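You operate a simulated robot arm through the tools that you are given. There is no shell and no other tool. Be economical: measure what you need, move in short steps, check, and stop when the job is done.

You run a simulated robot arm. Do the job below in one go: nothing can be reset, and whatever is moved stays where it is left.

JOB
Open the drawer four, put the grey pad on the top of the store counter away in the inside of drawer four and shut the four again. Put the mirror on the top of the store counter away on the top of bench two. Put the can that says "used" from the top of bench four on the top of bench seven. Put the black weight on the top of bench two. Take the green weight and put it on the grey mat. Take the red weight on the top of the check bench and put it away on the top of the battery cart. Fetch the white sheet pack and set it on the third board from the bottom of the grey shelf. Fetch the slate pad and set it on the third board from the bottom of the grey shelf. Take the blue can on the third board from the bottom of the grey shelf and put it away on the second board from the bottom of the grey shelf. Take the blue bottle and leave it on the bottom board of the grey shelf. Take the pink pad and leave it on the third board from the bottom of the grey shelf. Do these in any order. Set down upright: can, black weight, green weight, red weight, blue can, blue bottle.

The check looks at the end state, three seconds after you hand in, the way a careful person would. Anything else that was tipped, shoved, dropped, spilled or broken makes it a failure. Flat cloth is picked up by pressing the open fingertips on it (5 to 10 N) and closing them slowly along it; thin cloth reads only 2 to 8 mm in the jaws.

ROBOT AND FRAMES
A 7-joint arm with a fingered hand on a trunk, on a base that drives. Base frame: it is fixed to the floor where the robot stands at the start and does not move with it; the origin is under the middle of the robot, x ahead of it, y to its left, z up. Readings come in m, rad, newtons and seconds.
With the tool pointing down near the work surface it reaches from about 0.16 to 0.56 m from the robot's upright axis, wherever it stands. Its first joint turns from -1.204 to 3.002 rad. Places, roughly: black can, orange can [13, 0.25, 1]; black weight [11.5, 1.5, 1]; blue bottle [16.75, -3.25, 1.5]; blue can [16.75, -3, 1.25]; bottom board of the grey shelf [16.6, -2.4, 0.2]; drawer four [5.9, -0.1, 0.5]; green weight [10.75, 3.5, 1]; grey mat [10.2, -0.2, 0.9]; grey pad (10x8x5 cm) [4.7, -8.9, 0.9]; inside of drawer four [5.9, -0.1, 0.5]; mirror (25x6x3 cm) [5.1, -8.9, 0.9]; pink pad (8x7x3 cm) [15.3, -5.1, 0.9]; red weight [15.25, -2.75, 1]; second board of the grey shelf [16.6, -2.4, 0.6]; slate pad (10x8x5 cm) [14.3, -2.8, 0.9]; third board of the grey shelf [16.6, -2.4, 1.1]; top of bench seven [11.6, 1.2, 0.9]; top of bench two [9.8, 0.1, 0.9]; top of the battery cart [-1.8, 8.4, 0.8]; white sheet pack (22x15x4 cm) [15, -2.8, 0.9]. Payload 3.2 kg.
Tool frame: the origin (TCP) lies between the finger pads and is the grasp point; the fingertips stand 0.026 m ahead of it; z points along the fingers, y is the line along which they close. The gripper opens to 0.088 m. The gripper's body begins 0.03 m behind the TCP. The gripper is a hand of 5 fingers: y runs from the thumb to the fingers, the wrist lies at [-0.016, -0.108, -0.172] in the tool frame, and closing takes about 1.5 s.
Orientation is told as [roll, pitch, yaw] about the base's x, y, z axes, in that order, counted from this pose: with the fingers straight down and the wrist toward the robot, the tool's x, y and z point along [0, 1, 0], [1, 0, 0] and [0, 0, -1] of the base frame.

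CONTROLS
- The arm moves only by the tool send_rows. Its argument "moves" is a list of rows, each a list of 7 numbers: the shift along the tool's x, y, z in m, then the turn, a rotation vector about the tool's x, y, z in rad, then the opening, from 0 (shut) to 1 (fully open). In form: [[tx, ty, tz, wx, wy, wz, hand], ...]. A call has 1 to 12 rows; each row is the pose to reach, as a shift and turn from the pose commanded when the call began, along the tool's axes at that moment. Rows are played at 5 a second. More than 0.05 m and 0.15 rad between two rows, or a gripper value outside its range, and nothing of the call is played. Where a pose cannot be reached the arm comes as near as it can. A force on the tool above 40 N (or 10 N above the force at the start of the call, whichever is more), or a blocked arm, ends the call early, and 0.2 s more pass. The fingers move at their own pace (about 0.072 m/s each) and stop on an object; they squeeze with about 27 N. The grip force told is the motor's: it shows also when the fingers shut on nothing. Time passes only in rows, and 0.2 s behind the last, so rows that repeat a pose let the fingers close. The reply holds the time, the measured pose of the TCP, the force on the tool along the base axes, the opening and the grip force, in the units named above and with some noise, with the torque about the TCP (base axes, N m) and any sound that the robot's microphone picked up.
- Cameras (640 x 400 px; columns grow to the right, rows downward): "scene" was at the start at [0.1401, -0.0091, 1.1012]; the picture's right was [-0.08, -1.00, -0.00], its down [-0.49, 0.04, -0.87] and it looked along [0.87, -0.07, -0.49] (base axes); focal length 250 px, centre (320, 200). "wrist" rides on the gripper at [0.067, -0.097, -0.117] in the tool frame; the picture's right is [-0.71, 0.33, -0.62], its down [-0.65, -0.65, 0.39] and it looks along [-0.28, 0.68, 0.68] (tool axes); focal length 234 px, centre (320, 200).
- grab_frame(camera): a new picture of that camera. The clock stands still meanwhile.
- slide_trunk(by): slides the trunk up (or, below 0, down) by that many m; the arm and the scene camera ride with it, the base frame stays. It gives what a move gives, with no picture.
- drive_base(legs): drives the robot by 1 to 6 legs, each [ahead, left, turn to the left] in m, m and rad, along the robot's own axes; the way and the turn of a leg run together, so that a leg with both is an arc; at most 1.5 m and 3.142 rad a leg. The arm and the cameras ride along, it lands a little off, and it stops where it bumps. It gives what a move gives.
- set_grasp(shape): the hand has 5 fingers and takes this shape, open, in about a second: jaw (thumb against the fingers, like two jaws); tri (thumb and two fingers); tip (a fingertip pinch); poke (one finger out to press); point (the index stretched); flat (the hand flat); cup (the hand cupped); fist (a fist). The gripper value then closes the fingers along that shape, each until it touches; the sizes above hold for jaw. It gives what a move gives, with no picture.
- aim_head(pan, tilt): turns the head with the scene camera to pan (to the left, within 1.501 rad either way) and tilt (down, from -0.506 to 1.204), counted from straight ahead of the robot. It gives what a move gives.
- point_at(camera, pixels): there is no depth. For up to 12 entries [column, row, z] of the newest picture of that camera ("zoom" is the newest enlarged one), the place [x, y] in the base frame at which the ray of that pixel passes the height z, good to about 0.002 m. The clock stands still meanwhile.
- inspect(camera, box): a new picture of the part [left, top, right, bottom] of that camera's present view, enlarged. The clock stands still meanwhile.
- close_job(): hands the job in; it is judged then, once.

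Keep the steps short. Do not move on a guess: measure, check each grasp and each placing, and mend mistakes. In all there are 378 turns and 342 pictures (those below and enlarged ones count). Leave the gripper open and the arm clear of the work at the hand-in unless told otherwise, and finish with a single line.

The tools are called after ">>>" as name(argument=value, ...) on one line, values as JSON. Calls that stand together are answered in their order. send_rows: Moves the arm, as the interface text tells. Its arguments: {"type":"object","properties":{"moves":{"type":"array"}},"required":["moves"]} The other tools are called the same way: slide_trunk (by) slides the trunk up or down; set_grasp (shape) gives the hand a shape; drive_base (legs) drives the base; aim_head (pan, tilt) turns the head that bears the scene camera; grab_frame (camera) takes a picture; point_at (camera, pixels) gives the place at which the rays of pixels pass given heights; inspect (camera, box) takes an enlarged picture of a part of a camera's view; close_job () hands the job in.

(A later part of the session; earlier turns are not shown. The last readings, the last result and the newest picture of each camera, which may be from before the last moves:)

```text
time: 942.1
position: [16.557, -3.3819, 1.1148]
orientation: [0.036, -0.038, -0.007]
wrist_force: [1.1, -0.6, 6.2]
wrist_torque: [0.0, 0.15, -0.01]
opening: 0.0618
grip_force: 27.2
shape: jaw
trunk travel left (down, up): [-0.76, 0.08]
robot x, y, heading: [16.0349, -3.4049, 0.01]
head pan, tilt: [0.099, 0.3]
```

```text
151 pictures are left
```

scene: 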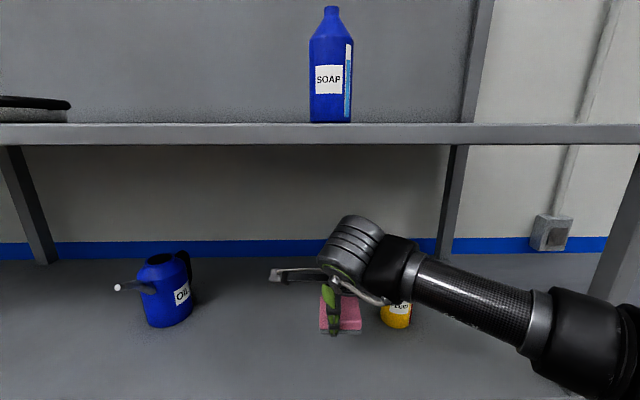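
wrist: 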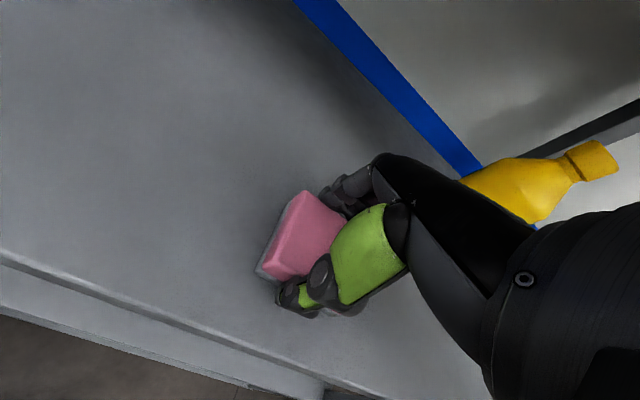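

Contact (board ≈1.08). I release, rise and back out.

>>> send_rows(moves=[[0, 0, 0, 0, 0, 0, 0.5], [0, 0, 0, 0, 0, 0, 1], [0, 0, 0, 0, 0, 0, 1], [0, 0, 0, 0, 0, 0, 1], [0, 0, -0.02, 0, 0, 0, 1], [0, 0, -0.05, 0, 0, 0, 1], [0, 0, -0.08, 0, 0, 0, 1]])

>>> drive_base(legs=[[-0.4, 0, 0]])

>>> grab_frame(camera="scene")

```text
time: 943.7
position: [16.5559, -3.3858, 1.1926]
orientation: [0.034, -0.032, -0.004]
wrist_force: [-0.5, -0.3, 0.1]
wrist_torque: [-0.06, 0.02, 0.02]
opening: 0.0879
grip_force: 0.0
shape: jaw
trunk travel left (down, up): [-0.76, 0.08]
robot x, y, heading: [16.0373, -3.4059, 0.004]
head pan, tilt: [0.099, 0.3]
```

```text
time: 946.3
position: [16.1597, -3.3976, 1.194]
orientation: [0.035, -0.035, -0.014]
wrist_force: [0.2, 0.1, 0.4]
wrist_torque: [-0.03, -0.02, -0.02]
opening: 0.0878
grip_force: 0.0
shape: jaw
trunk travel left (down, up): [-0.76, 0.08]
robot x, y, heading: [15.6399, -3.4122, -0.008]
head pan, tilt: [0.099, 0.3]
stopped in leg 1: the robot was blocked; the commanded pose is now the measured one
```

```text
150 pictures are left
```

scene: 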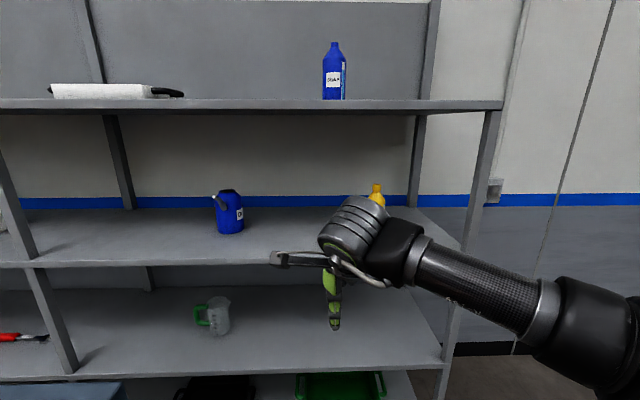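

The base touched the bench corner; I retract the hand, sidestep south, then go into the gap in front of the blue can.

>>> send_rows(moves=[[0, -0.045, 0, 0, 0, 0, 1], [0, -0.09, 0, 0, 0, 0, 1], [0, -0.13, 0, 0, 0, 0, 1]])

>>> drive_base(legs=[[0.02, -0.12, 0], [0.36, 0.05, 0], [0, 0.4, 0]])

>>> aim_head(pan=0.1, tilt=0.5)

>>> grab_frame(camera="scene")

>>> grab_frame(camera="wrist")

```text
time: 947.1
position: [16.0305, -3.3969, 1.1897]
orientation: [0.036, -0.032, -0.014]
wrist_force: [0.6, -0.3, -0.4]
wrist_torque: [-0.01, -0.01, 0.03]
opening: 0.0878
grip_force: 0.1
shape: jaw
trunk travel left (down, up): [-0.76, 0.08]
robot x, y, heading: [15.6397, -3.4142, -0.006]
head pan, tilt: [0.099, 0.3]
```

```text
time: 951.8
position: [16.4144, -3.1849, 1.1894]
orientation: [0.031, -0.03, -0.02]
wrist_force: [0.6, 1.5, -1.9]
wrist_torque: [-0.08, 0.04, -0.02]
opening: 0.0878
grip_force: 0.1
shape: jaw
trunk travel left (down, up): [-0.76, 0.08]
robot x, y, heading: [16.0263, -3.2045, -0.01]
head pan, tilt: [0.099, 0.3]
stopped in leg 3: the robot was blocked; the commanded pose is now the measured one
```

```text
time: 952.5
position: [16.4148, -3.1899, 1.1892]
orientation: [0.039, -0.033, -0.022]
wrist_force: [-0.2, 0.5, 0.8]
wrist_torque: [0.02, -0.02, -0.01]
opening: 0.0879
grip_force: 0.1
shape: jaw
trunk travel left (down, up): [-0.76, 0.08]
robot x, y, heading: [16.0315, -3.2021, -0.004]
head pan, tilt: [0.099, 0.499]
```

```text
149 pictures are left
```

scene: 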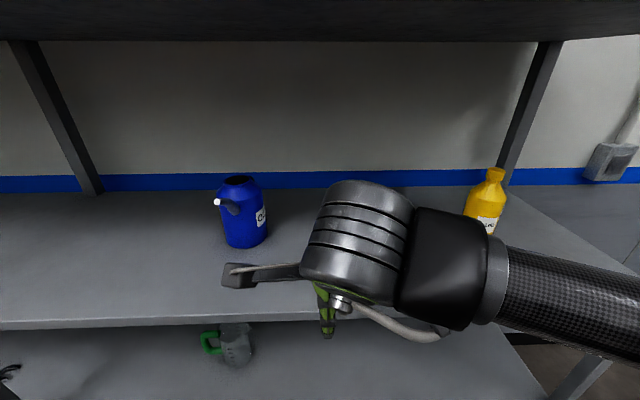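

```text
148 pictures are left
```

wrist: 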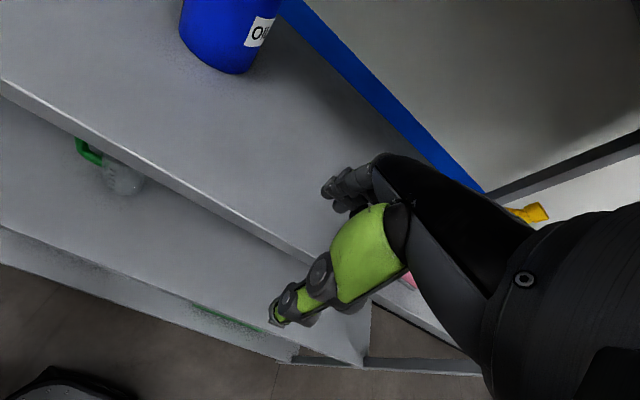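

Blocked on the left by the check bench corner. I can reach the can from here if I go a bit forward. I zoom and measure the can.

>>> inspect(camera="scene", box=[195, 160, 295, 260])

>>> point_at(camera="scene", pixels=[[226, 243, 1.08], [268, 240, 1.08], [245, 248, 1.08], [238, 181, 1.23], [100, 325, 1.08], [300, 315, 1.08]])

```text
4.00 times, centred on (245, 210) of scene
```

zoom: 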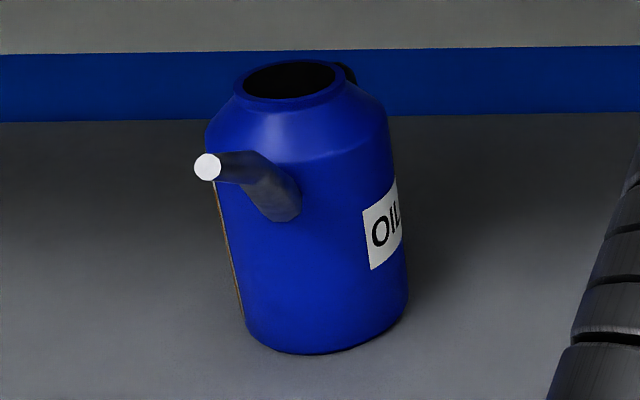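

```text
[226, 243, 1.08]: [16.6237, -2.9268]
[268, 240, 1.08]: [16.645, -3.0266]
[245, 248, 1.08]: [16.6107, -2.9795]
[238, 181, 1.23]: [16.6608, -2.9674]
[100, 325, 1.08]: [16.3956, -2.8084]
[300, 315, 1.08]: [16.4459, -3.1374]
```

The can's D‑handle faces the back wall; the spout points to me and left, so the spout is the better grip. I go 7 cm forward and bring the hand near it for a close look.

>>> drive_base(legs=[[0.07, 0, 0]])

>>> send_rows(moves=[[0.04, 0, -0.02, 0, 0, 0, 1], [0.08, 0, -0.04, 0, 0, -0.1, 1], [0.11, -0.02, -0.06, 0, 0, -0.2, 1], [0.13, -0.04, -0.08, 0, 0, -0.3, 1]])

>>> grab_frame(camera="wrist")

>>> grab_frame(camera="scene")

```text
time: 953.5
position: [16.4843, -3.1908, 1.1893]
orientation: [0.035, -0.032, -0.019]
wrist_force: [-0.1, 0.0, 0.3]
wrist_torque: [0.0, 0.03, -0.02]
opening: 0.088
grip_force: 0.1
shape: jaw
trunk travel left (down, up): [-0.76, 0.08]
robot x, y, heading: [16.0921, -3.2045, -0.01]
head pan, tilt: [0.099, 0.499]
```

```text
time: 954.5
position: [16.4417, -3.0615, 1.2738]
orientation: [0.023, -0.042, 0.282]
wrist_force: [0.7, 0.4, 0.5]
wrist_torque: [0.01, 0.03, -0.01]
opening: 0.088
grip_force: 0.1
shape: jaw
trunk travel left (down, up): [-0.76, 0.08]
robot x, y, heading: [16.0967, -3.2079, -0.005]
head pan, tilt: [0.099, 0.499]
```

```text
146 pictures are left
```

wrist: 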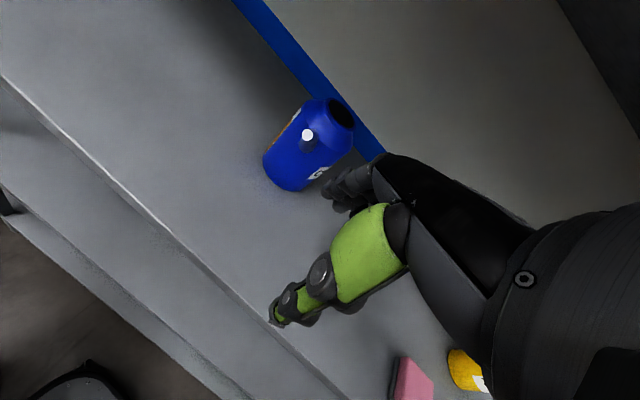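

```text
145 pictures are left
```

scene: 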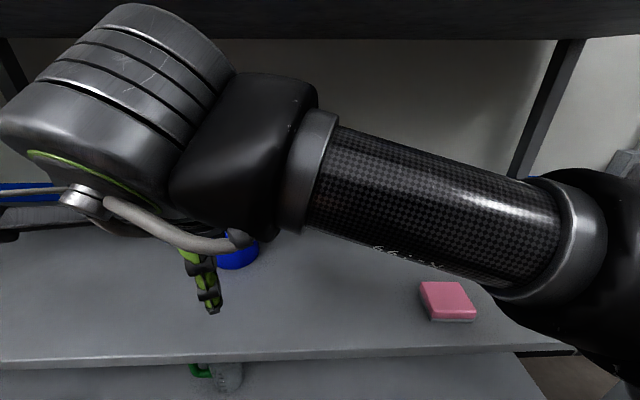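

>>> point_at(camera="wrist", pixels=[[308, 135, 1.16], [308, 135, 1.2], [308, 135, 1.22], [340, 113, 1.23], [285, 188, 1.08], [318, 150, 1.15]])

>>> inspect(camera="wrist", box=[250, 80, 370, 200])

```text
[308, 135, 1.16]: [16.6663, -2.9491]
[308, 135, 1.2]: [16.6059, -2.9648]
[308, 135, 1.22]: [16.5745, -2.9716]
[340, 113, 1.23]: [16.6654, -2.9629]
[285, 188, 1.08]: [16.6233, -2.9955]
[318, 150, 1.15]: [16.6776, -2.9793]
```

```text
3.33 times, centred on (310, 140) of wrist
```

zoom: 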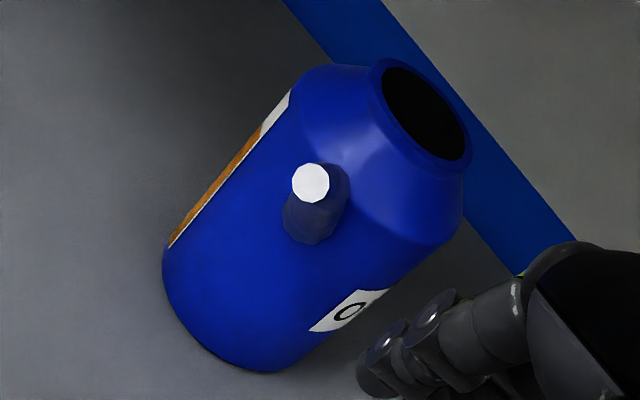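

Triangulated: spout tip ≈(16.537,−2.982,1.246), can axis ≈(16.657,−2.966). A hand yaw of ~1.1 would straddle the spout. I move above it, rotating, and check reach.

>>> send_rows(moves=[[0.01, 0.03, -0.02, 0, 0, -0.14, 1], [0.02, 0.06, -0.03, 0, 0, -0.28, 1], [0.03, 0.09, -0.03, 0, 0, -0.42, 1], [0.04, 0.115, -0.03, 0, 0, -0.56, 1], [0.05, 0.13, -0.03, 0, 0, -0.7, 1], [0.05, 0.139, -0.03, 0, 0, -0.84, 1]])

>>> grab_frame(camera="wrist")

>>> grab_frame(camera="scene")

```text
time: 955.9
position: [16.5188, -3.0167, 1.2807]
orientation: [-0.009, -0.055, 1.08]
wrist_force: [-0.2, -0.1, 0.4]
wrist_torque: [-0.02, -0.01, 0.01]
opening: 0.0879
grip_force: 0.1
shape: jaw
out of reach, approached as far as the arm can: row 5, 6
trunk travel left (down, up): [-0.76, 0.08]
robot x, y, heading: [16.0931, -3.1997, -0.006]
head pan, tilt: [0.099, 0.499]
```

```text
143 pictures are left
```

wrist: 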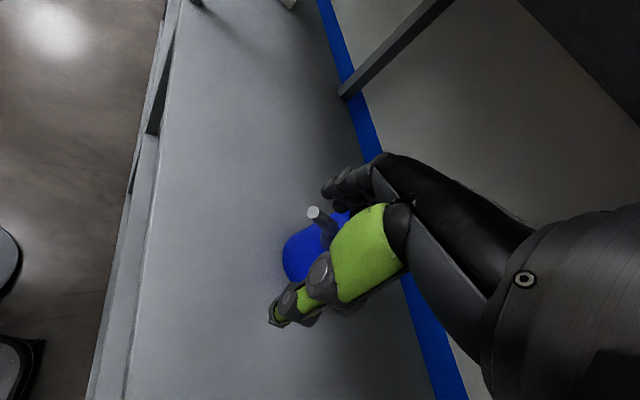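

```text
142 pictures are left
```

scene: 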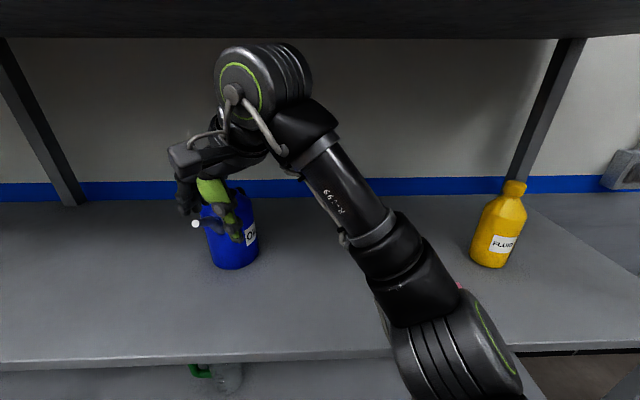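

Nearly there: 4 cm short in x and y. I nudge the base 5 cm forward and a little left.

>>> drive_base(legs=[[0.05, 0, 0], [0, 0.04, 0]])

>>> grab_frame(camera="wrist")

```text
time: 957.3
position: [16.5703, -2.9798, 1.2815]
orientation: [-0.011, -0.061, 1.076]
wrist_force: [0.3, -0.9, 0.3]
wrist_torque: [0.03, -0.07, -0.02]
opening: 0.0877
grip_force: 0.0
shape: jaw
trunk travel left (down, up): [-0.76, 0.08]
robot x, y, heading: [16.1483, -3.1687, -0.007]
head pan, tilt: [0.099, 0.499]
```

```text
141 pictures are left
```

wrist: 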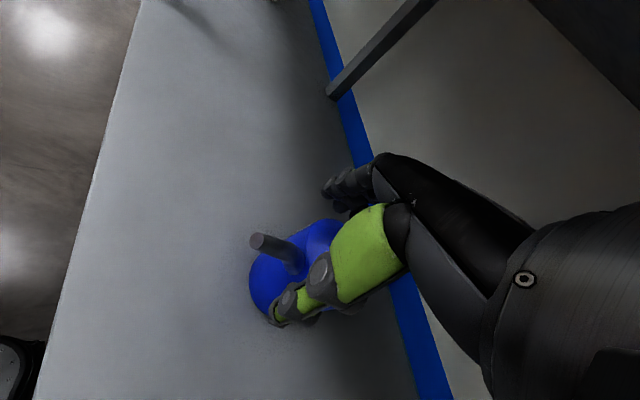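

>>> point_at(camera="wrist", pixels=[[257, 241, 1.246], [257, 241, 1.23], [275, 251, 1.225], [290, 261, 1.2], [315, 232, 1.23]])

>>> inspect(camera="wrist", box=[220, 180, 380, 340])

```text
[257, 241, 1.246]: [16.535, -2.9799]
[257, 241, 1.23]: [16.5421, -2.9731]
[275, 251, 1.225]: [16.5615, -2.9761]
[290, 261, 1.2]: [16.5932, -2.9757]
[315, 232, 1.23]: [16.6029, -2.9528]
```

```text
2.50 times, centred on (300, 260) of wrist
```

zoom: 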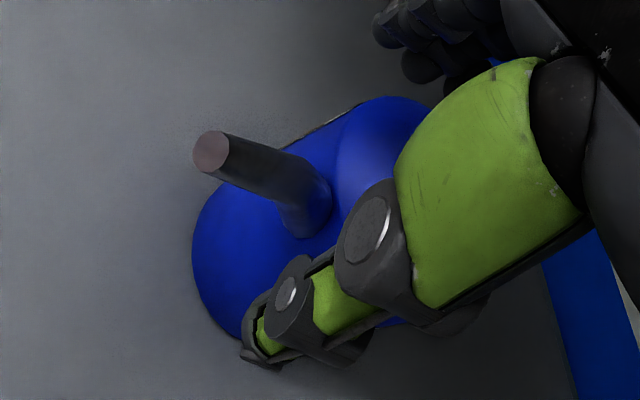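

The spout lies in the closing plane. I shift 2 cm outward to clear the can's shoulder and lower to z≈1.225.

>>> send_rows(moves=[[0.0176, -0.0095, 0, 0, 0, 0, 1], [0.0176, -0.0095, 0.025, 0, 0, 0, 1], [0.0176, -0.0095, 0.045, 0, 0, 0, 1], [0.0176, -0.0095, 0.055, 0, 0, 0, 1]])

>>> grab_frame(camera="wrist")

>>> inspect(camera="scene", box=[140, 140, 320, 300])

```text
time: 958.3
position: [16.5541, -2.9767, 1.2246]
orientation: [-0.008, -0.061, 1.075]
wrist_force: [-0.8, 0.0, 5.1]
wrist_torque: [0.12, -0.28, -0.03]
opening: 0.0879
grip_force: 0.0
shape: jaw
trunk travel left (down, up): [-0.76, 0.08]
robot x, y, heading: [16.1474, -3.1707, -0.007]
head pan, tilt: [0.099, 0.499]
```

```text
139 pictures are left
```

wrist: 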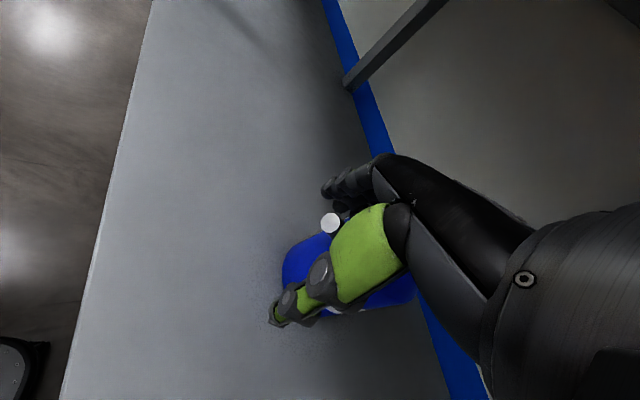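

```text
2.50 times, centred on (230, 220) of scene
```

zoom: 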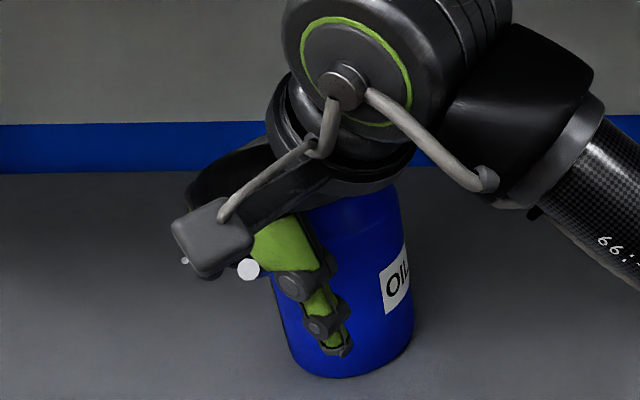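

The spout tip shows between thumb and fingers. I close and check.

>>> send_rows(moves=[[0, 0, -0.002, 0, 0, 0, 0.7], [0, 0, -0.002, 0, 0, 0, 0.4], [0, 0, -0.002, 0, 0, 0, 0], [0, 0, -0.002, 0, 0, 0, 0], [0, 0, -0.002, 0, 0, 0, 0], [0, 0, -0.002, 0, 0, 0, 0], [0, 0, -0.002, 0, 0, 0, 0]])

>>> send_rows(moves=[[0, 0, -0.006, 0, 0, 0, 0], [0, 0, -0.012, 0, 0, 0, 0], [0, 0, -0.02, 0, 0, 0, 0]])

>>> grab_frame(camera="wrist")

>>> inspect(camera="scene", box=[140, 140, 320, 300])

```text
time: 959.9
position: [16.5535, -2.9768, 1.2271]
orientation: [-0.009, -0.06, 1.077]
wrist_force: [0.1, 0.6, 2.2]
wrist_torque: [0.35, -0.48, 0.22]
opening: 0.0007
grip_force: 27.0
shape: jaw
trunk travel left (down, up): [-0.76, 0.08]
robot x, y, heading: [16.1471, -3.171, -0.001]
head pan, tilt: [0.099, 0.499]
```

```text
time: 960.7
position: [16.5532, -2.9779, 1.2465]
orientation: [-0.008, -0.058, 1.079]
wrist_force: [-0.3, -0.5, -0.1]
wrist_torque: [0.04, -0.07, 0.07]
opening: 0.0009
grip_force: 27.0
shape: jaw
trunk travel left (down, up): [-0.76, 0.08]
robot x, y, heading: [16.1506, -3.1725, -0.004]
head pan, tilt: [0.099, 0.499]
```

```text
137 pictures are left
```

wrist: 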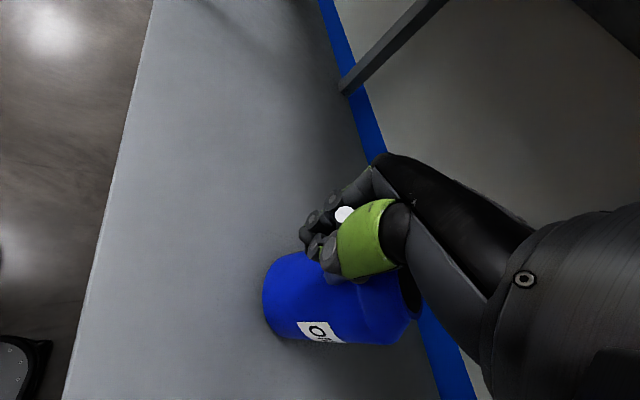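

```text
2.50 times, centred on (230, 220) of scene
```

zoom: 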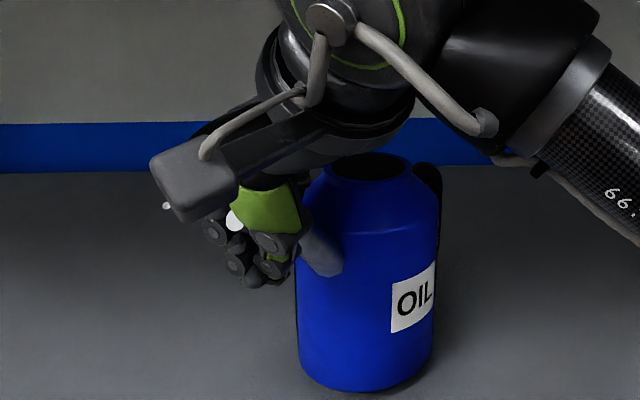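

The closed fingers encircle the spout (opening 0) without lifting. I use this hook to swing the spout to the left so the handle turns to my right side.

>>> send_rows(moves=[[0, 0, 0.008, 0, 0, 0, 0], [0.002, 0.018, 0.008, 0, 0, 0, 0], [0.004, 0.036, 0.008, 0, 0, 0, 0], [0.006, 0.0535, 0.008, 0, 0, 0, 0], [0.003, 0.075, 0.008, 0, 0, 0, 0], [0.0005, 0.096, 0.008, 0, 0, 0, 0]])

>>> grab_frame(camera="wrist")

>>> inspect(camera="scene", box=[100, 120, 340, 320])

```text
time: 962.1
position: [16.5789, -2.9037, 1.2408]
orientation: [-0.011, -0.058, 1.078]
wrist_force: [-1.3, 0.1, -1.4]
wrist_torque: [-0.02, 0.02, -0.04]
opening: 0.0006
grip_force: 26.6
shape: jaw
out of reach, approached as far as the arm can: row 5, 6
trunk travel left (down, up): [-0.76, 0.08]
robot x, y, heading: [16.145, -3.1709, 0.003]
head pan, tilt: [0.099, 0.499]
```

```text
135 pictures are left
```

wrist: 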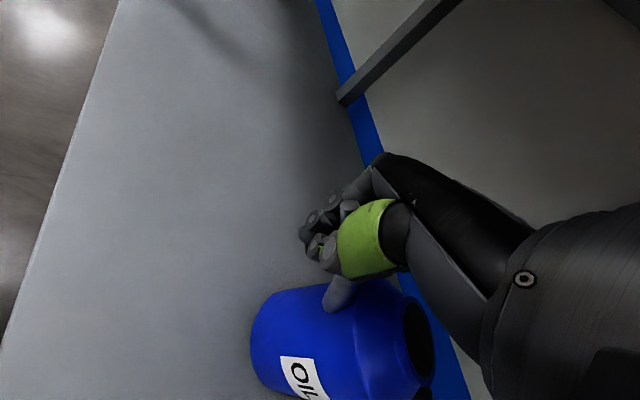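

```text
2.00 times, centred on (220, 220) of scene
```

zoom: 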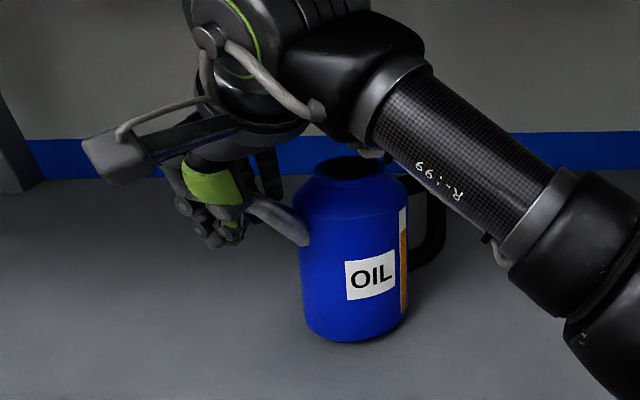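

The can turned: spout left, handle right. I open, lift clear and measure the handle.

>>> send_rows(moves=[[0, 0, 0, 0, 0, 0, 0.5], [0, 0, 0, 0, 0, 0, 1], [0, 0, 0, 0, 0, 0, 1], [0, 0, 0, 0, 0, 0, 1], [0, 0, 0, 0, 0, 0, 1], [0, 0, -0.03, 0, 0, 0, 1], [0, 0, -0.06, 0, 0, 0, 1]])

>>> send_rows(moves=[[0, -0.04, 0, 0, 0, 0.12, 1], [0, -0.08, 0, 0, 0, 0.24, 1], [0, -0.12, 0, 0, 0, 0.36, 1], [0, -0.15, 0, 0, 0, 0.5, 1], [0, -0.18, 0, 0, 0, 0.64, 1], [0, -0.21, 0, 0, 0, 0.78, 1], [0, -0.23, 0, 0, 0, 0.92, 1], [0, -0.25, 0, 0, 0, 1.06, 1]])

>>> grab_frame(camera="scene")

>>> grab_frame(camera="wrist")

```text
time: 963.7
position: [16.5622, -2.9087, 1.2743]
orientation: [-0.009, -0.06, 1.074]
wrist_force: [-0.2, -0.2, 0.3]
wrist_torque: [-0.02, 0.06, -0.02]
opening: 0.088
grip_force: 0.0
shape: jaw
out of reach, approached as far as the arm can: row 6, 7
trunk travel left (down, up): [-0.76, 0.08]
robot x, y, heading: [16.1505, -3.1684, -0.005]
head pan, tilt: [0.099, 0.499]
```

```text
time: 965.5
position: [16.4444, -3.128, 1.2602]
orientation: [0.05, -0.036, 0.012]
wrist_force: [-0.8, 0.6, -0.6]
wrist_torque: [0.01, 0.0, 0.0]
opening: 0.0877
grip_force: 0.1
shape: jaw
trunk travel left (down, up): [-0.76, 0.08]
robot x, y, heading: [16.149, -3.1711, -0.006]
head pan, tilt: [0.099, 0.499]
```

```text
133 pictures are left
```

scene: 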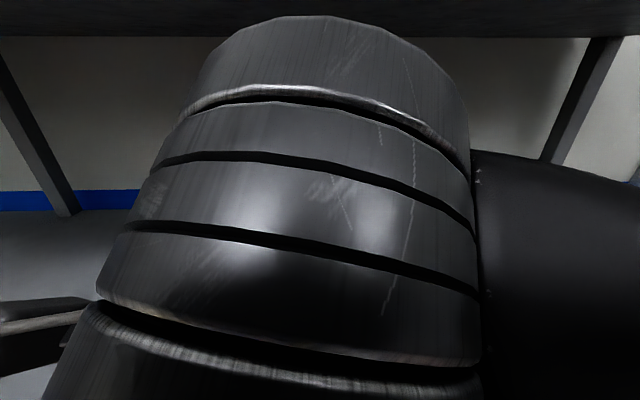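

```text
132 pictures are left
```

wrist: 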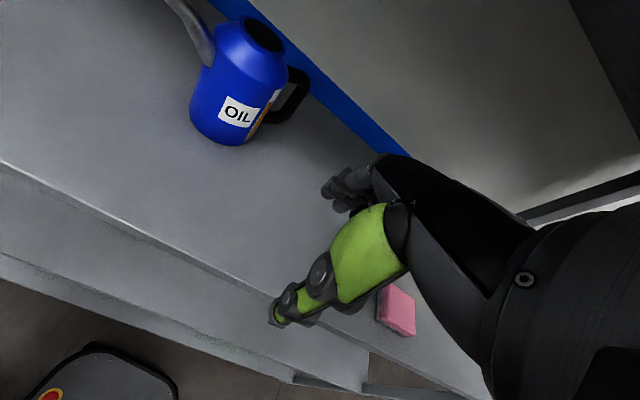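

>>> point_at(camera="wrist", pixels=[[263, 33, 1.23], [283, 72, 1.2], [300, 74, 1.2], [307, 80, 1.19], [285, 115, 1.12], [225, 140, 1.08]])

>>> inspect(camera="wrist", box=[160, 0, 340, 160])

```text
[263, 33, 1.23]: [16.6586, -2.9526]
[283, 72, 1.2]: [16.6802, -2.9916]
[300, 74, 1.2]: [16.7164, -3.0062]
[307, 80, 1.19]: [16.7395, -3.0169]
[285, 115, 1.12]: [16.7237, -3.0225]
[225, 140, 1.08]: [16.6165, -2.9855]
```

```text
2.50 times, centred on (250, 80) of wrist
```

zoom: 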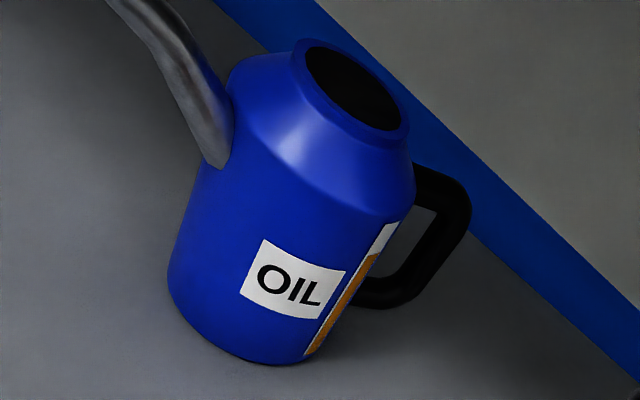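

Axis (16.659,−2.953), handle pointing −41°. A hand yaw ≈0.85 straddles it. I drive 3 cm forward and move above the handle (TCP (16.717,−3.004)).

>>> drive_base(legs=[[0.035, 0, 0]])

>>> send_rows(moves=[[0.01, 0.03, -0.02, 0, 0, -0.12, 1], [0.02, 0.06, -0.04, 0, 0, -0.24, 1], [0.04, 0.1, -0.05, 0, 0, -0.36, 1], [0.06, 0.14, -0.05, 0, 0, -0.5, 1], [0.08, 0.18, -0.05, 0, 0, -0.64, 1], [0.1, 0.21, -0.05, 0, 0, -0.76, 1], [0.12, 0.235, -0.05, 0, 0, -0.84, 1]])

>>> grab_frame(camera="wrist")

>>> grab_frame(camera="scene")

```text
time: 966.4
position: [16.4761, -3.1267, 1.2602]
orientation: [0.048, -0.039, 0.014]
wrist_force: [0.3, -0.3, 0.3]
wrist_torque: [0.01, 0.0, -0.03]
opening: 0.0878
grip_force: 0.0
shape: jaw
trunk travel left (down, up): [-0.76, 0.08]
robot x, y, heading: [16.1843, -3.168, -0.004]
head pan, tilt: [0.099, 0.499]
```

```text
time: 968.0
position: [16.6894, -3.0085, 1.3036]
orientation: [0.014, -0.048, 0.834]
wrist_force: [2.9, 1.3, -1.8]
wrist_torque: [-0.11, 0.17, 0.07]
opening: 0.0879
grip_force: 0.0
shape: jaw
out of reach, approached as far as the arm can: row 6, 7
trunk travel left (down, up): [-0.76, 0.08]
robot x, y, heading: [16.1904, -3.1712, -0.006]
head pan, tilt: [0.099, 0.499]
```

```text
130 pictures are left
```

wrist: 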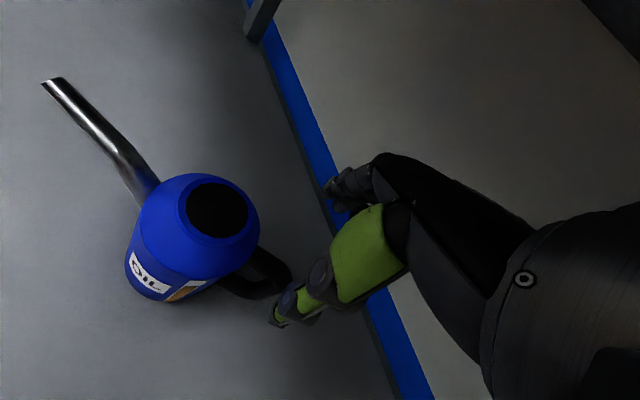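

```text
129 pictures are left
```

scene: 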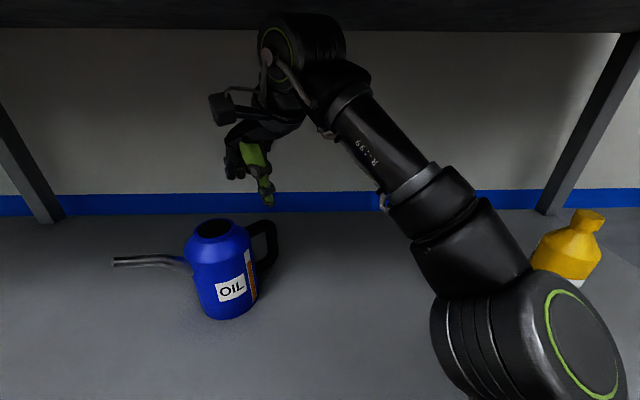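

>>> send_rows(moves=[[0, 0, 0.02, 0, 0, 0, 1], [0, 0, 0.04, 0, 0, 0, 1]])

>>> grab_frame(camera="wrist")

>>> inspect(camera="wrist", box=[120, 150, 360, 350])

```text
time: 968.6
position: [16.6755, -3.0121, 1.2621]
orientation: [0.004, -0.058, 0.854]
wrist_force: [-0.2, 0.7, -0.4]
wrist_torque: [0.02, 0.03, 0.01]
opening: 0.0879
grip_force: 0.1
shape: jaw
trunk travel left (down, up): [-0.76, 0.08]
robot x, y, heading: [16.1837, -3.1657, -0.004]
head pan, tilt: [0.099, 0.499]
```

```text
128 pictures are left
```

wrist: 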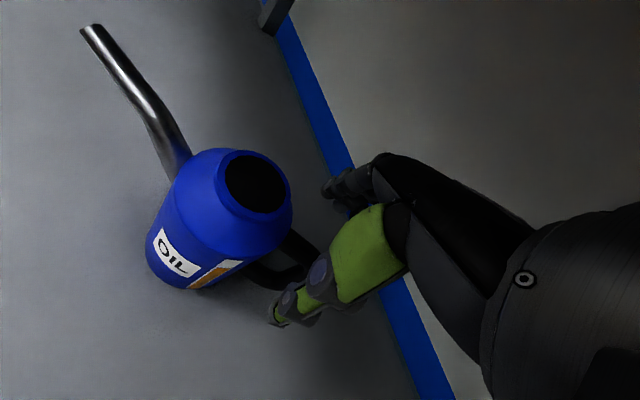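

```text
2.00 times, centred on (240, 250) of wrist
```

zoom: 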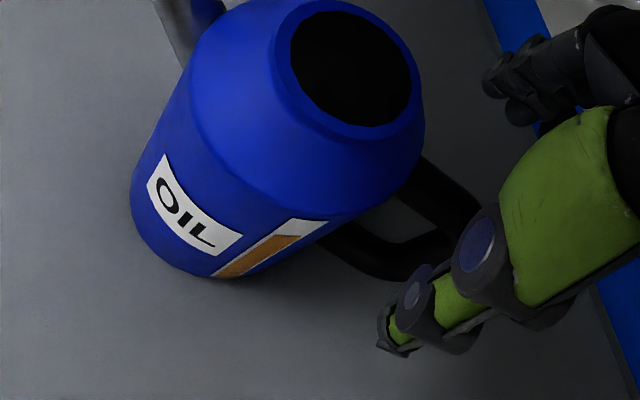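

>>> point_at(camera="wrist", pixels=[[255, 184, 1.23], [300, 240, 1.2], [310, 250, 1.2], [316, 258, 1.18], [272, 285, 1.13], [180, 285, 1.08]])

```text
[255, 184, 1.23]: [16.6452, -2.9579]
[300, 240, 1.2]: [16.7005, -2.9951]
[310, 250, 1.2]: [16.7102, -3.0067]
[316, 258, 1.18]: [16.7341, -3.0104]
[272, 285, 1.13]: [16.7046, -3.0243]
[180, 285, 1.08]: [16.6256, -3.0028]
```

I shift onto the handle (TCP (16.707,−3.002)) and lower to z≈1.207.

>>> send_rows(moves=[[-0.017, 0.028, 0, 0, 0, 0, 1], [-0.017, 0.028, 0.025, 0, 0, 0, 1], [-0.017, 0.028, 0.045, 0, 0, 0, 1], [-0.017, 0.028, 0.055, 0, 0, 0, 1]])

>>> grab_frame(camera="wrist")

```text
time: 969.6
position: [16.7047, -3.0004, 1.2114]
orientation: [0.004, -0.059, 0.854]
wrist_force: [0.4, 0.1, 0.3]
wrist_torque: [-0.02, -0.03, -0.03]
opening: 0.0877
grip_force: 0.2
shape: jaw
out of reach, approached as far as the arm can: row 1, 2
trunk travel left (down, up): [-0.76, 0.08]
robot x, y, heading: [16.1838, -3.1709, -0.007]
head pan, tilt: [0.099, 0.499]
```

```text
126 pictures are left
```

wrist: 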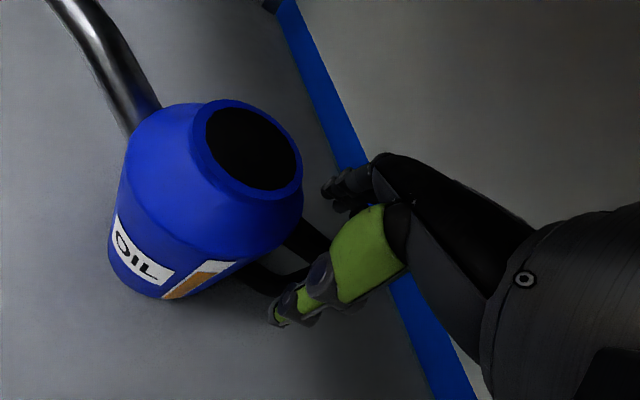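

Handle lies between thumb and fingers. I close and test‑lift.

>>> send_rows(moves=[[0, 0, 0.005, 0, 0, 0, 1], [0, 0, 0.005, 0, 0, 0, 0.6], [0, 0, 0.005, 0, 0, 0, 0.3], [0, 0, 0.005, 0, 0, 0, 0], [0, 0, 0.005, 0, 0, 0, 0], [0, 0, 0.005, 0, 0, 0, 0], [0, 0, 0.005, 0, 0, 0, 0]])

>>> send_rows(moves=[[0, 0, -0.008, 0, 0, 0, 0], [0, 0, -0.016, 0, 0, 0, 0], [0, 0, -0.025, 0, 0, 0, 0]])

>>> grab_frame(camera="scene")

>>> grab_frame(camera="wrist")

```text
time: 971.2
position: [16.7048, -3.0007, 1.2062]
orientation: [0.004, -0.06, 0.856]
wrist_force: [-0.7, -0.3, 0.2]
wrist_torque: [0.05, -0.06, 0.0]
opening: 0.0077
grip_force: 26.7
shape: jaw
trunk travel left (down, up): [-0.76, 0.08]
robot x, y, heading: [16.1791, -3.1668, -0.009]
head pan, tilt: [0.099, 0.499]
```

```text
time: 972.0
position: [16.7045, -3.0026, 1.231]
orientation: [0.003, -0.06, 0.854]
wrist_force: [0.2, -0.5, -2.1]
wrist_torque: [-0.05, -0.14, 0.0]
opening: 0.0082
grip_force: 27.0
shape: jaw
trunk travel left (down, up): [-0.76, 0.08]
robot x, y, heading: [16.1814, -3.1701, -0.003]
head pan, tilt: [0.099, 0.499]
```

```text
125 pictures are left
```

scene: 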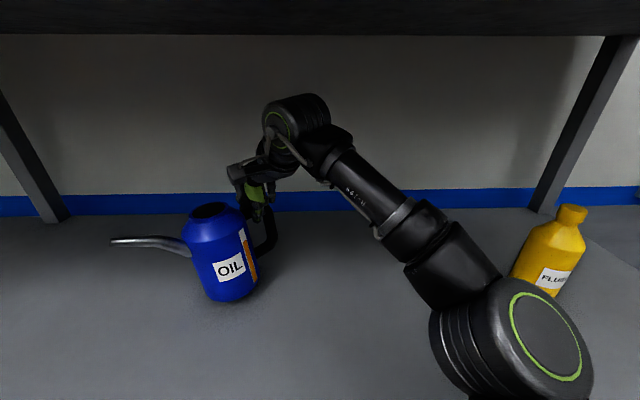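

```text
124 pictures are left
```

wrist: 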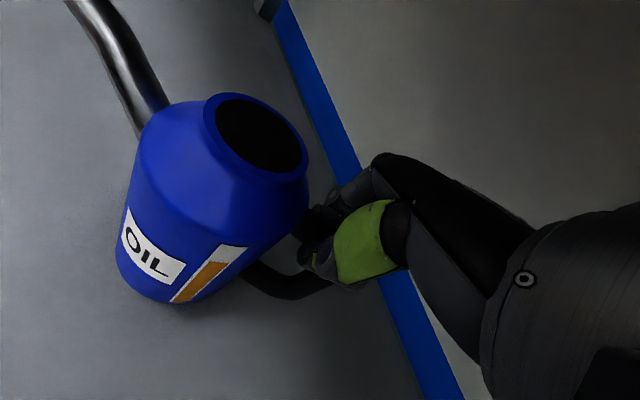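

Lifted cleanly by the handle. I raise slightly and retract the arm straight out 0.2 m, then back the base 0.15 m.

>>> send_rows(moves=[[0, 0, -0.015, 0, 0, 0, 0], [0.03, -0.026, -0.015, 0, 0, 0, 0], [0.06, -0.052, -0.015, 0, 0, 0, 0], [0.09, -0.079, -0.015, 0, 0, 0, 0], [0.12, -0.105, -0.015, 0, 0, 0, 0], [0.151, -0.131, -0.015, 0, 0, 0, 0]])

>>> drive_base(legs=[[-0.16, -0.03, 0]])

>>> grab_frame(camera="scene")

```text
time: 973.4
position: [16.5039, -3.0019, 1.2391]
orientation: [0.002, -0.061, 0.853]
wrist_force: [0.1, 0.5, -2.1]
wrist_torque: [-0.08, -0.14, -0.01]
opening: 0.0086
grip_force: 27.1
shape: jaw
out of reach, approached as far as the arm can: row 1
trunk travel left (down, up): [-0.76, 0.08]
robot x, y, heading: [16.182, -3.1668, -0.009]
head pan, tilt: [0.099, 0.499]
```

```text
time: 974.8
position: [16.3473, -3.0304, 1.2391]
orientation: [0.005, -0.058, 0.855]
wrist_force: [-0.2, 0.4, -2.8]
wrist_torque: [-0.05, -0.14, -0.02]
opening: 0.0088
grip_force: 26.9
shape: jaw
trunk travel left (down, up): [-0.76, 0.08]
robot x, y, heading: [16.0253, -3.1944, -0.005]
head pan, tilt: [0.099, 0.499]
```

```text
123 pictures are left
```

scene: 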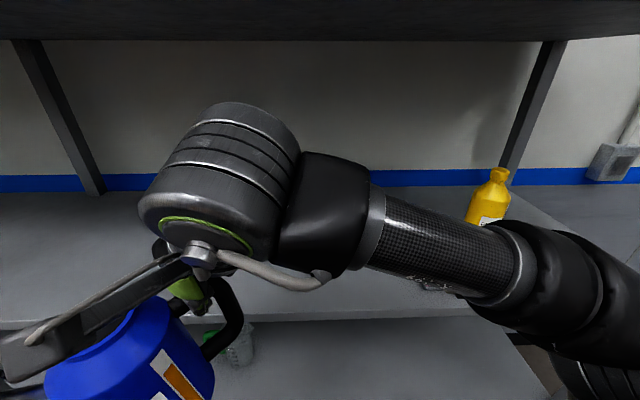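

I go back and right a little so the can clears the board edges, then lower the trunk to the second board's level.

>>> drive_base(legs=[[0, -0.15, 0], [-0.15, -0.05, 0]])

>>> slide_trunk(by=-0.4)

>>> slide_trunk(by=-0.05)

>>> grab_frame(camera="scene")

```text
time: 977.3
position: [16.2023, -3.2323, 1.2396]
orientation: [0.003, -0.059, 0.846]
wrist_force: [0.1, -0.1, -2.0]
wrist_torque: [-0.08, -0.08, -0.03]
opening: 0.0087
grip_force: 27.4
shape: jaw
trunk travel left (down, up): [-0.76, 0.08]
robot x, y, heading: [15.882, -3.3951, -0.012]
head pan, tilt: [0.099, 0.499]
stopped in leg 2: the robot was blocked; the commanded pose is now the measured one
```

```text
time: 981.1
position: [16.2039, -3.2303, 0.8378]
orientation: [0.001, -0.057, 0.844]
wrist_force: [-0.6, 0.1, -1.3]
wrist_torque: [-0.07, -0.14, 0.01]
opening: 0.0089
grip_force: 27.7
shape: jaw
trunk travel left (down, up): [-0.36, 0.48]
robot x, y, heading: [15.8806, -3.3907, -0.018]
head pan, tilt: [0.099, 0.499]
```

```text
time: 982.0
position: [16.2042, -3.2307, 0.7894]
orientation: [0.003, -0.06, 0.845]
wrist_force: [-0.2, -0.3, -2.5]
wrist_torque: [-0.08, -0.15, -0.01]
opening: 0.0088
grip_force: 27.2
shape: jaw
trunk travel left (down, up): [-0.31, 0.53]
robot x, y, heading: [15.8824, -3.3962, -0.015]
head pan, tilt: [0.099, 0.499]
```

```text
122 pictures are left
```

scene: 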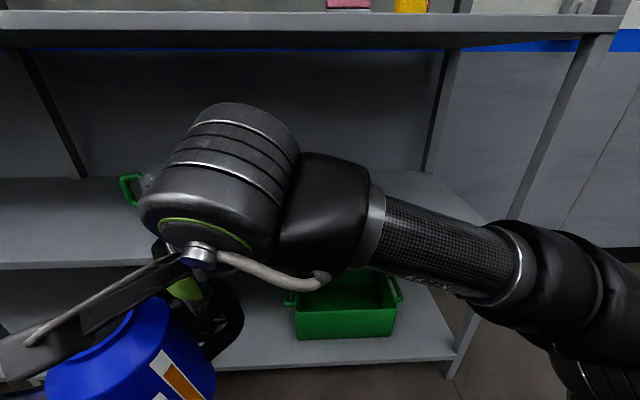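

I determine the second board's height from its front edge (same vertical plane as the third).

>>> point_at(camera="scene", pixels=[[10, 268, 0.6], [10, 268, 0.58], [120, 263, 0.6], [120, 263, 0.58], [10, 385, 0.2], [150, 185, 0.6], [130, 262, 0.62]])

>>> grab_frame(camera="wrist")

```text
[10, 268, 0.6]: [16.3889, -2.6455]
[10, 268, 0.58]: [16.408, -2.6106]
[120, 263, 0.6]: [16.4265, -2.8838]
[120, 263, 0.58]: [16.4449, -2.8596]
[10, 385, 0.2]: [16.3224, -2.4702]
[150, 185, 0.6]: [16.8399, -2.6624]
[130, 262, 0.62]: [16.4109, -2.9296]
```

```text
121 pictures are left
```

wrist: 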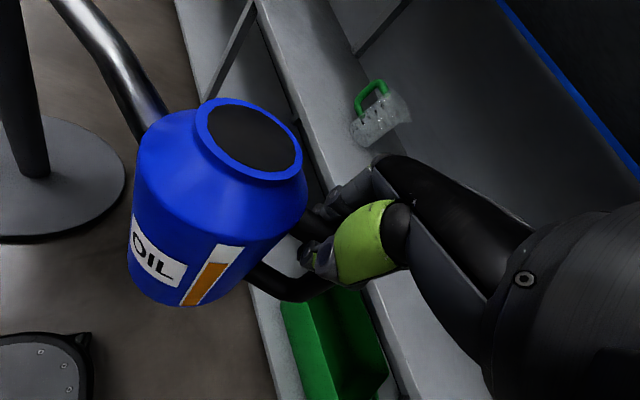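

I raise 5 cm for clearance, drive 0.3 forward and look.

>>> slide_trunk(by=0.06)

>>> drive_base(legs=[[0.29, 0, 0.01]])

>>> send_rows(moves=[[-0.03, 0.025, 0, 0, 0, 0, 0], [-0.06, 0.05, 0, 0, 0, 0, 0], [-0.085, 0.07, 0, 0, 0, 0, 0]])

>>> grab_frame(camera="wrist")

>>> grab_frame(camera="scene")

```text
time: 983.0
position: [16.2043, -3.2321, 0.8475]
orientation: [0.003, -0.056, 0.846]
wrist_force: [0.5, 0.3, -1.8]
wrist_torque: [-0.06, -0.13, -0.03]
opening: 0.0088
grip_force: 27.4
shape: jaw
trunk travel left (down, up): [-0.37, 0.47]
robot x, y, heading: [15.8799, -3.3948, -0.022]
head pan, tilt: [0.099, 0.499]
```

```text
time: 985.0
position: [16.4922, -3.2291, 0.8498]
orientation: [0.004, -0.056, 0.859]
wrist_force: [0.0, -0.6, -2.5]
wrist_torque: [-0.08, -0.14, -0.02]
opening: 0.0087
grip_force: 27.5
shape: jaw
trunk travel left (down, up): [-0.37, 0.47]
robot x, y, heading: [16.1726, -3.4005, -0.002]
head pan, tilt: [0.099, 0.499]
```

```text
time: 985.8
position: [16.6047, -3.2339, 0.8505]
orientation: [0.003, -0.058, 0.858]
wrist_force: [-1.5, -0.3, -2.5]
wrist_torque: [-0.05, -0.11, -0.01]
opening: 0.009
grip_force: 27.0
shape: jaw
trunk travel left (down, up): [-0.37, 0.47]
robot x, y, heading: [16.173, -3.3957, -0.004]
head pan, tilt: [0.099, 0.499]
```

```text
120 pictures are left
```

wrist: 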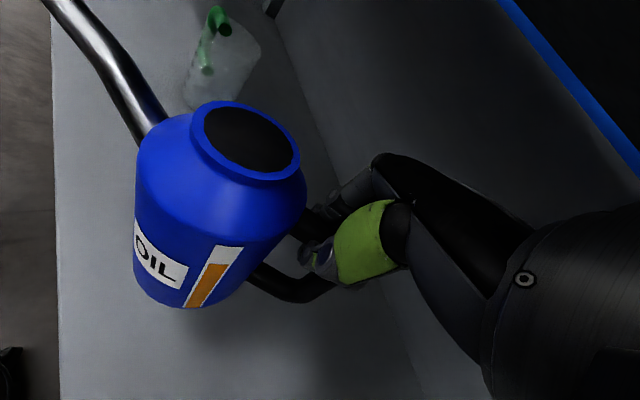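

```text
119 pictures are left
```

scene: 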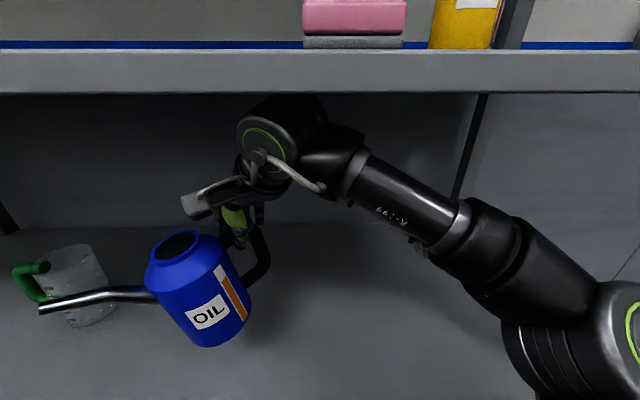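

The spout clears the jug. I lower in small rows to contact.

>>> send_rows(moves=[[0, 0, 0.02, 0, 0, 0, 0], [0, 0, 0.04, 0, 0, 0, 0], [0, 0, 0.055, 0, 0, 0, 0], [0, 0, 0.065, 0, 0, 0, 0], [0, 0, 0.073, 0, 0, 0, 0], [0, 0, 0.08, 0, 0, 0, 0], [0, 0, 0.087, 0, 0, 0, 0], [0, 0, 0.094, 0, 0, 0, 0], [0, 0, 0.101, 0, 0, 0, 0], [0, 0, 0.108, 0, 0, 0, 0]])

>>> grab_frame(camera="scene")

```text
time: 988.0
position: [16.6066, -3.2273, 0.7462]
orientation: [0.003, -0.06, 0.86]
wrist_force: [0.5, -1.2, 2.4]
wrist_torque: [0.19, 0.13, 0.0]
opening: 0.0085
grip_force: 26.7
shape: jaw
trunk travel left (down, up): [-0.37, 0.47]
robot x, y, heading: [16.1698, -3.397, -0.007]
head pan, tilt: [0.099, 0.499]
```

```text
118 pictures are left
```

scene: 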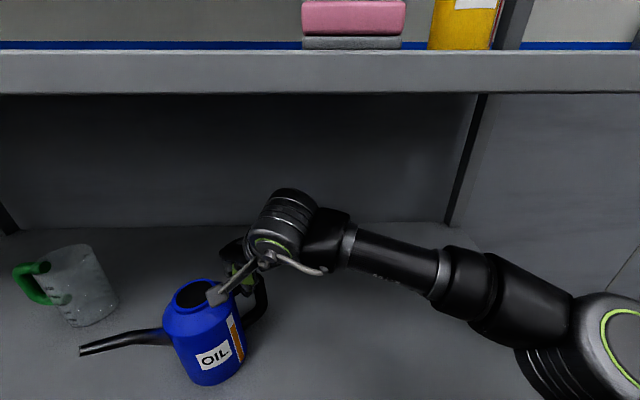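

>>> send_rows(moves=[[0, 0, 0.004, 0, 0, 0, 0], [0, 0, 0.008, 0, 0, 0, 0], [0, 0, 0.012, 0, 0, 0, 0]])

>>> inspect(camera="scene", box=[60, 230, 340, 400])

```text
time: 988.8
position: [16.6067, -3.2277, 0.7359]
orientation: [0.0, -0.064, 0.857]
wrist_force: [2.0, -2.1, 14.2]
wrist_torque: [0.05, -0.05, 0.02]
opening: 0.0094
grip_force: 27.1
shape: jaw
trunk travel left (down, up): [-0.37, 0.47]
robot x, y, heading: [16.1696, -3.3961, -0.001]
head pan, tilt: [0.099, 0.499]
```

```text
2.29 times, centred on (200, 315) of scene
```

zoom: 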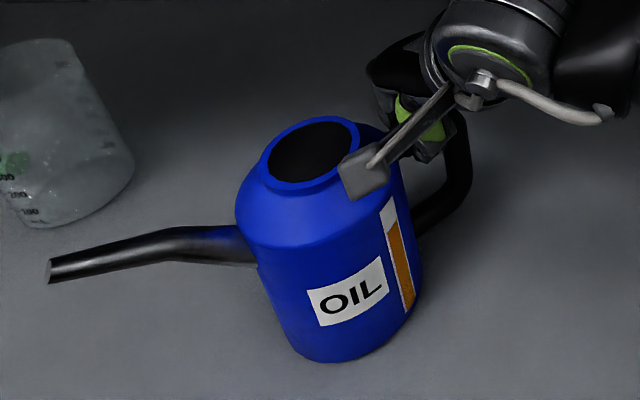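

Firmly on the board (14 N). I ease up slightly, open, and lift clear.

>>> send_rows(moves=[[0, 0, -0.003, 0, 0, 0, 0], [0, 0, -0.003, 0, 0, 0, 0.3], [0, 0, -0.003, 0, 0, 0, 0.6], [0, 0, -0.003, 0, 0, 0, 1], [0, 0, -0.003, 0, 0, 0, 1], [0, 0, -0.003, 0, 0, 0, 1], [0, 0, -0.003, 0, 0, 0, 1], [0, 0, -0.03, 0, 0, 0, 1], [0, 0, -0.06, 0, 0, 0, 1], [0, 0, -0.09, 0, 0, 0, 1], [0, 0, -0.11, 0, 0, 0, 1]])

>>> grab_frame(camera="scene")

```text
time: 991.2
position: [16.6029, -3.231, 0.8421]
orientation: [0.004, -0.057, 0.859]
wrist_force: [0.2, 0.3, -0.6]
wrist_torque: [0.01, -0.04, 0.0]
opening: 0.0877
grip_force: 0.1
shape: jaw
trunk travel left (down, up): [-0.37, 0.47]
robot x, y, heading: [16.1692, -3.3988, -0.001]
head pan, tilt: [0.099, 0.499]
```

```text
116 pictures are left
```

scene: 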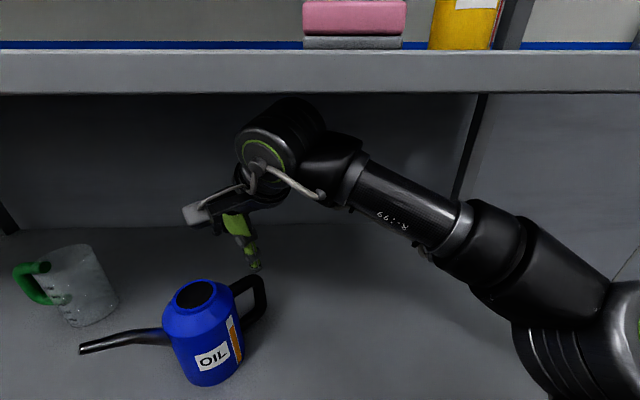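

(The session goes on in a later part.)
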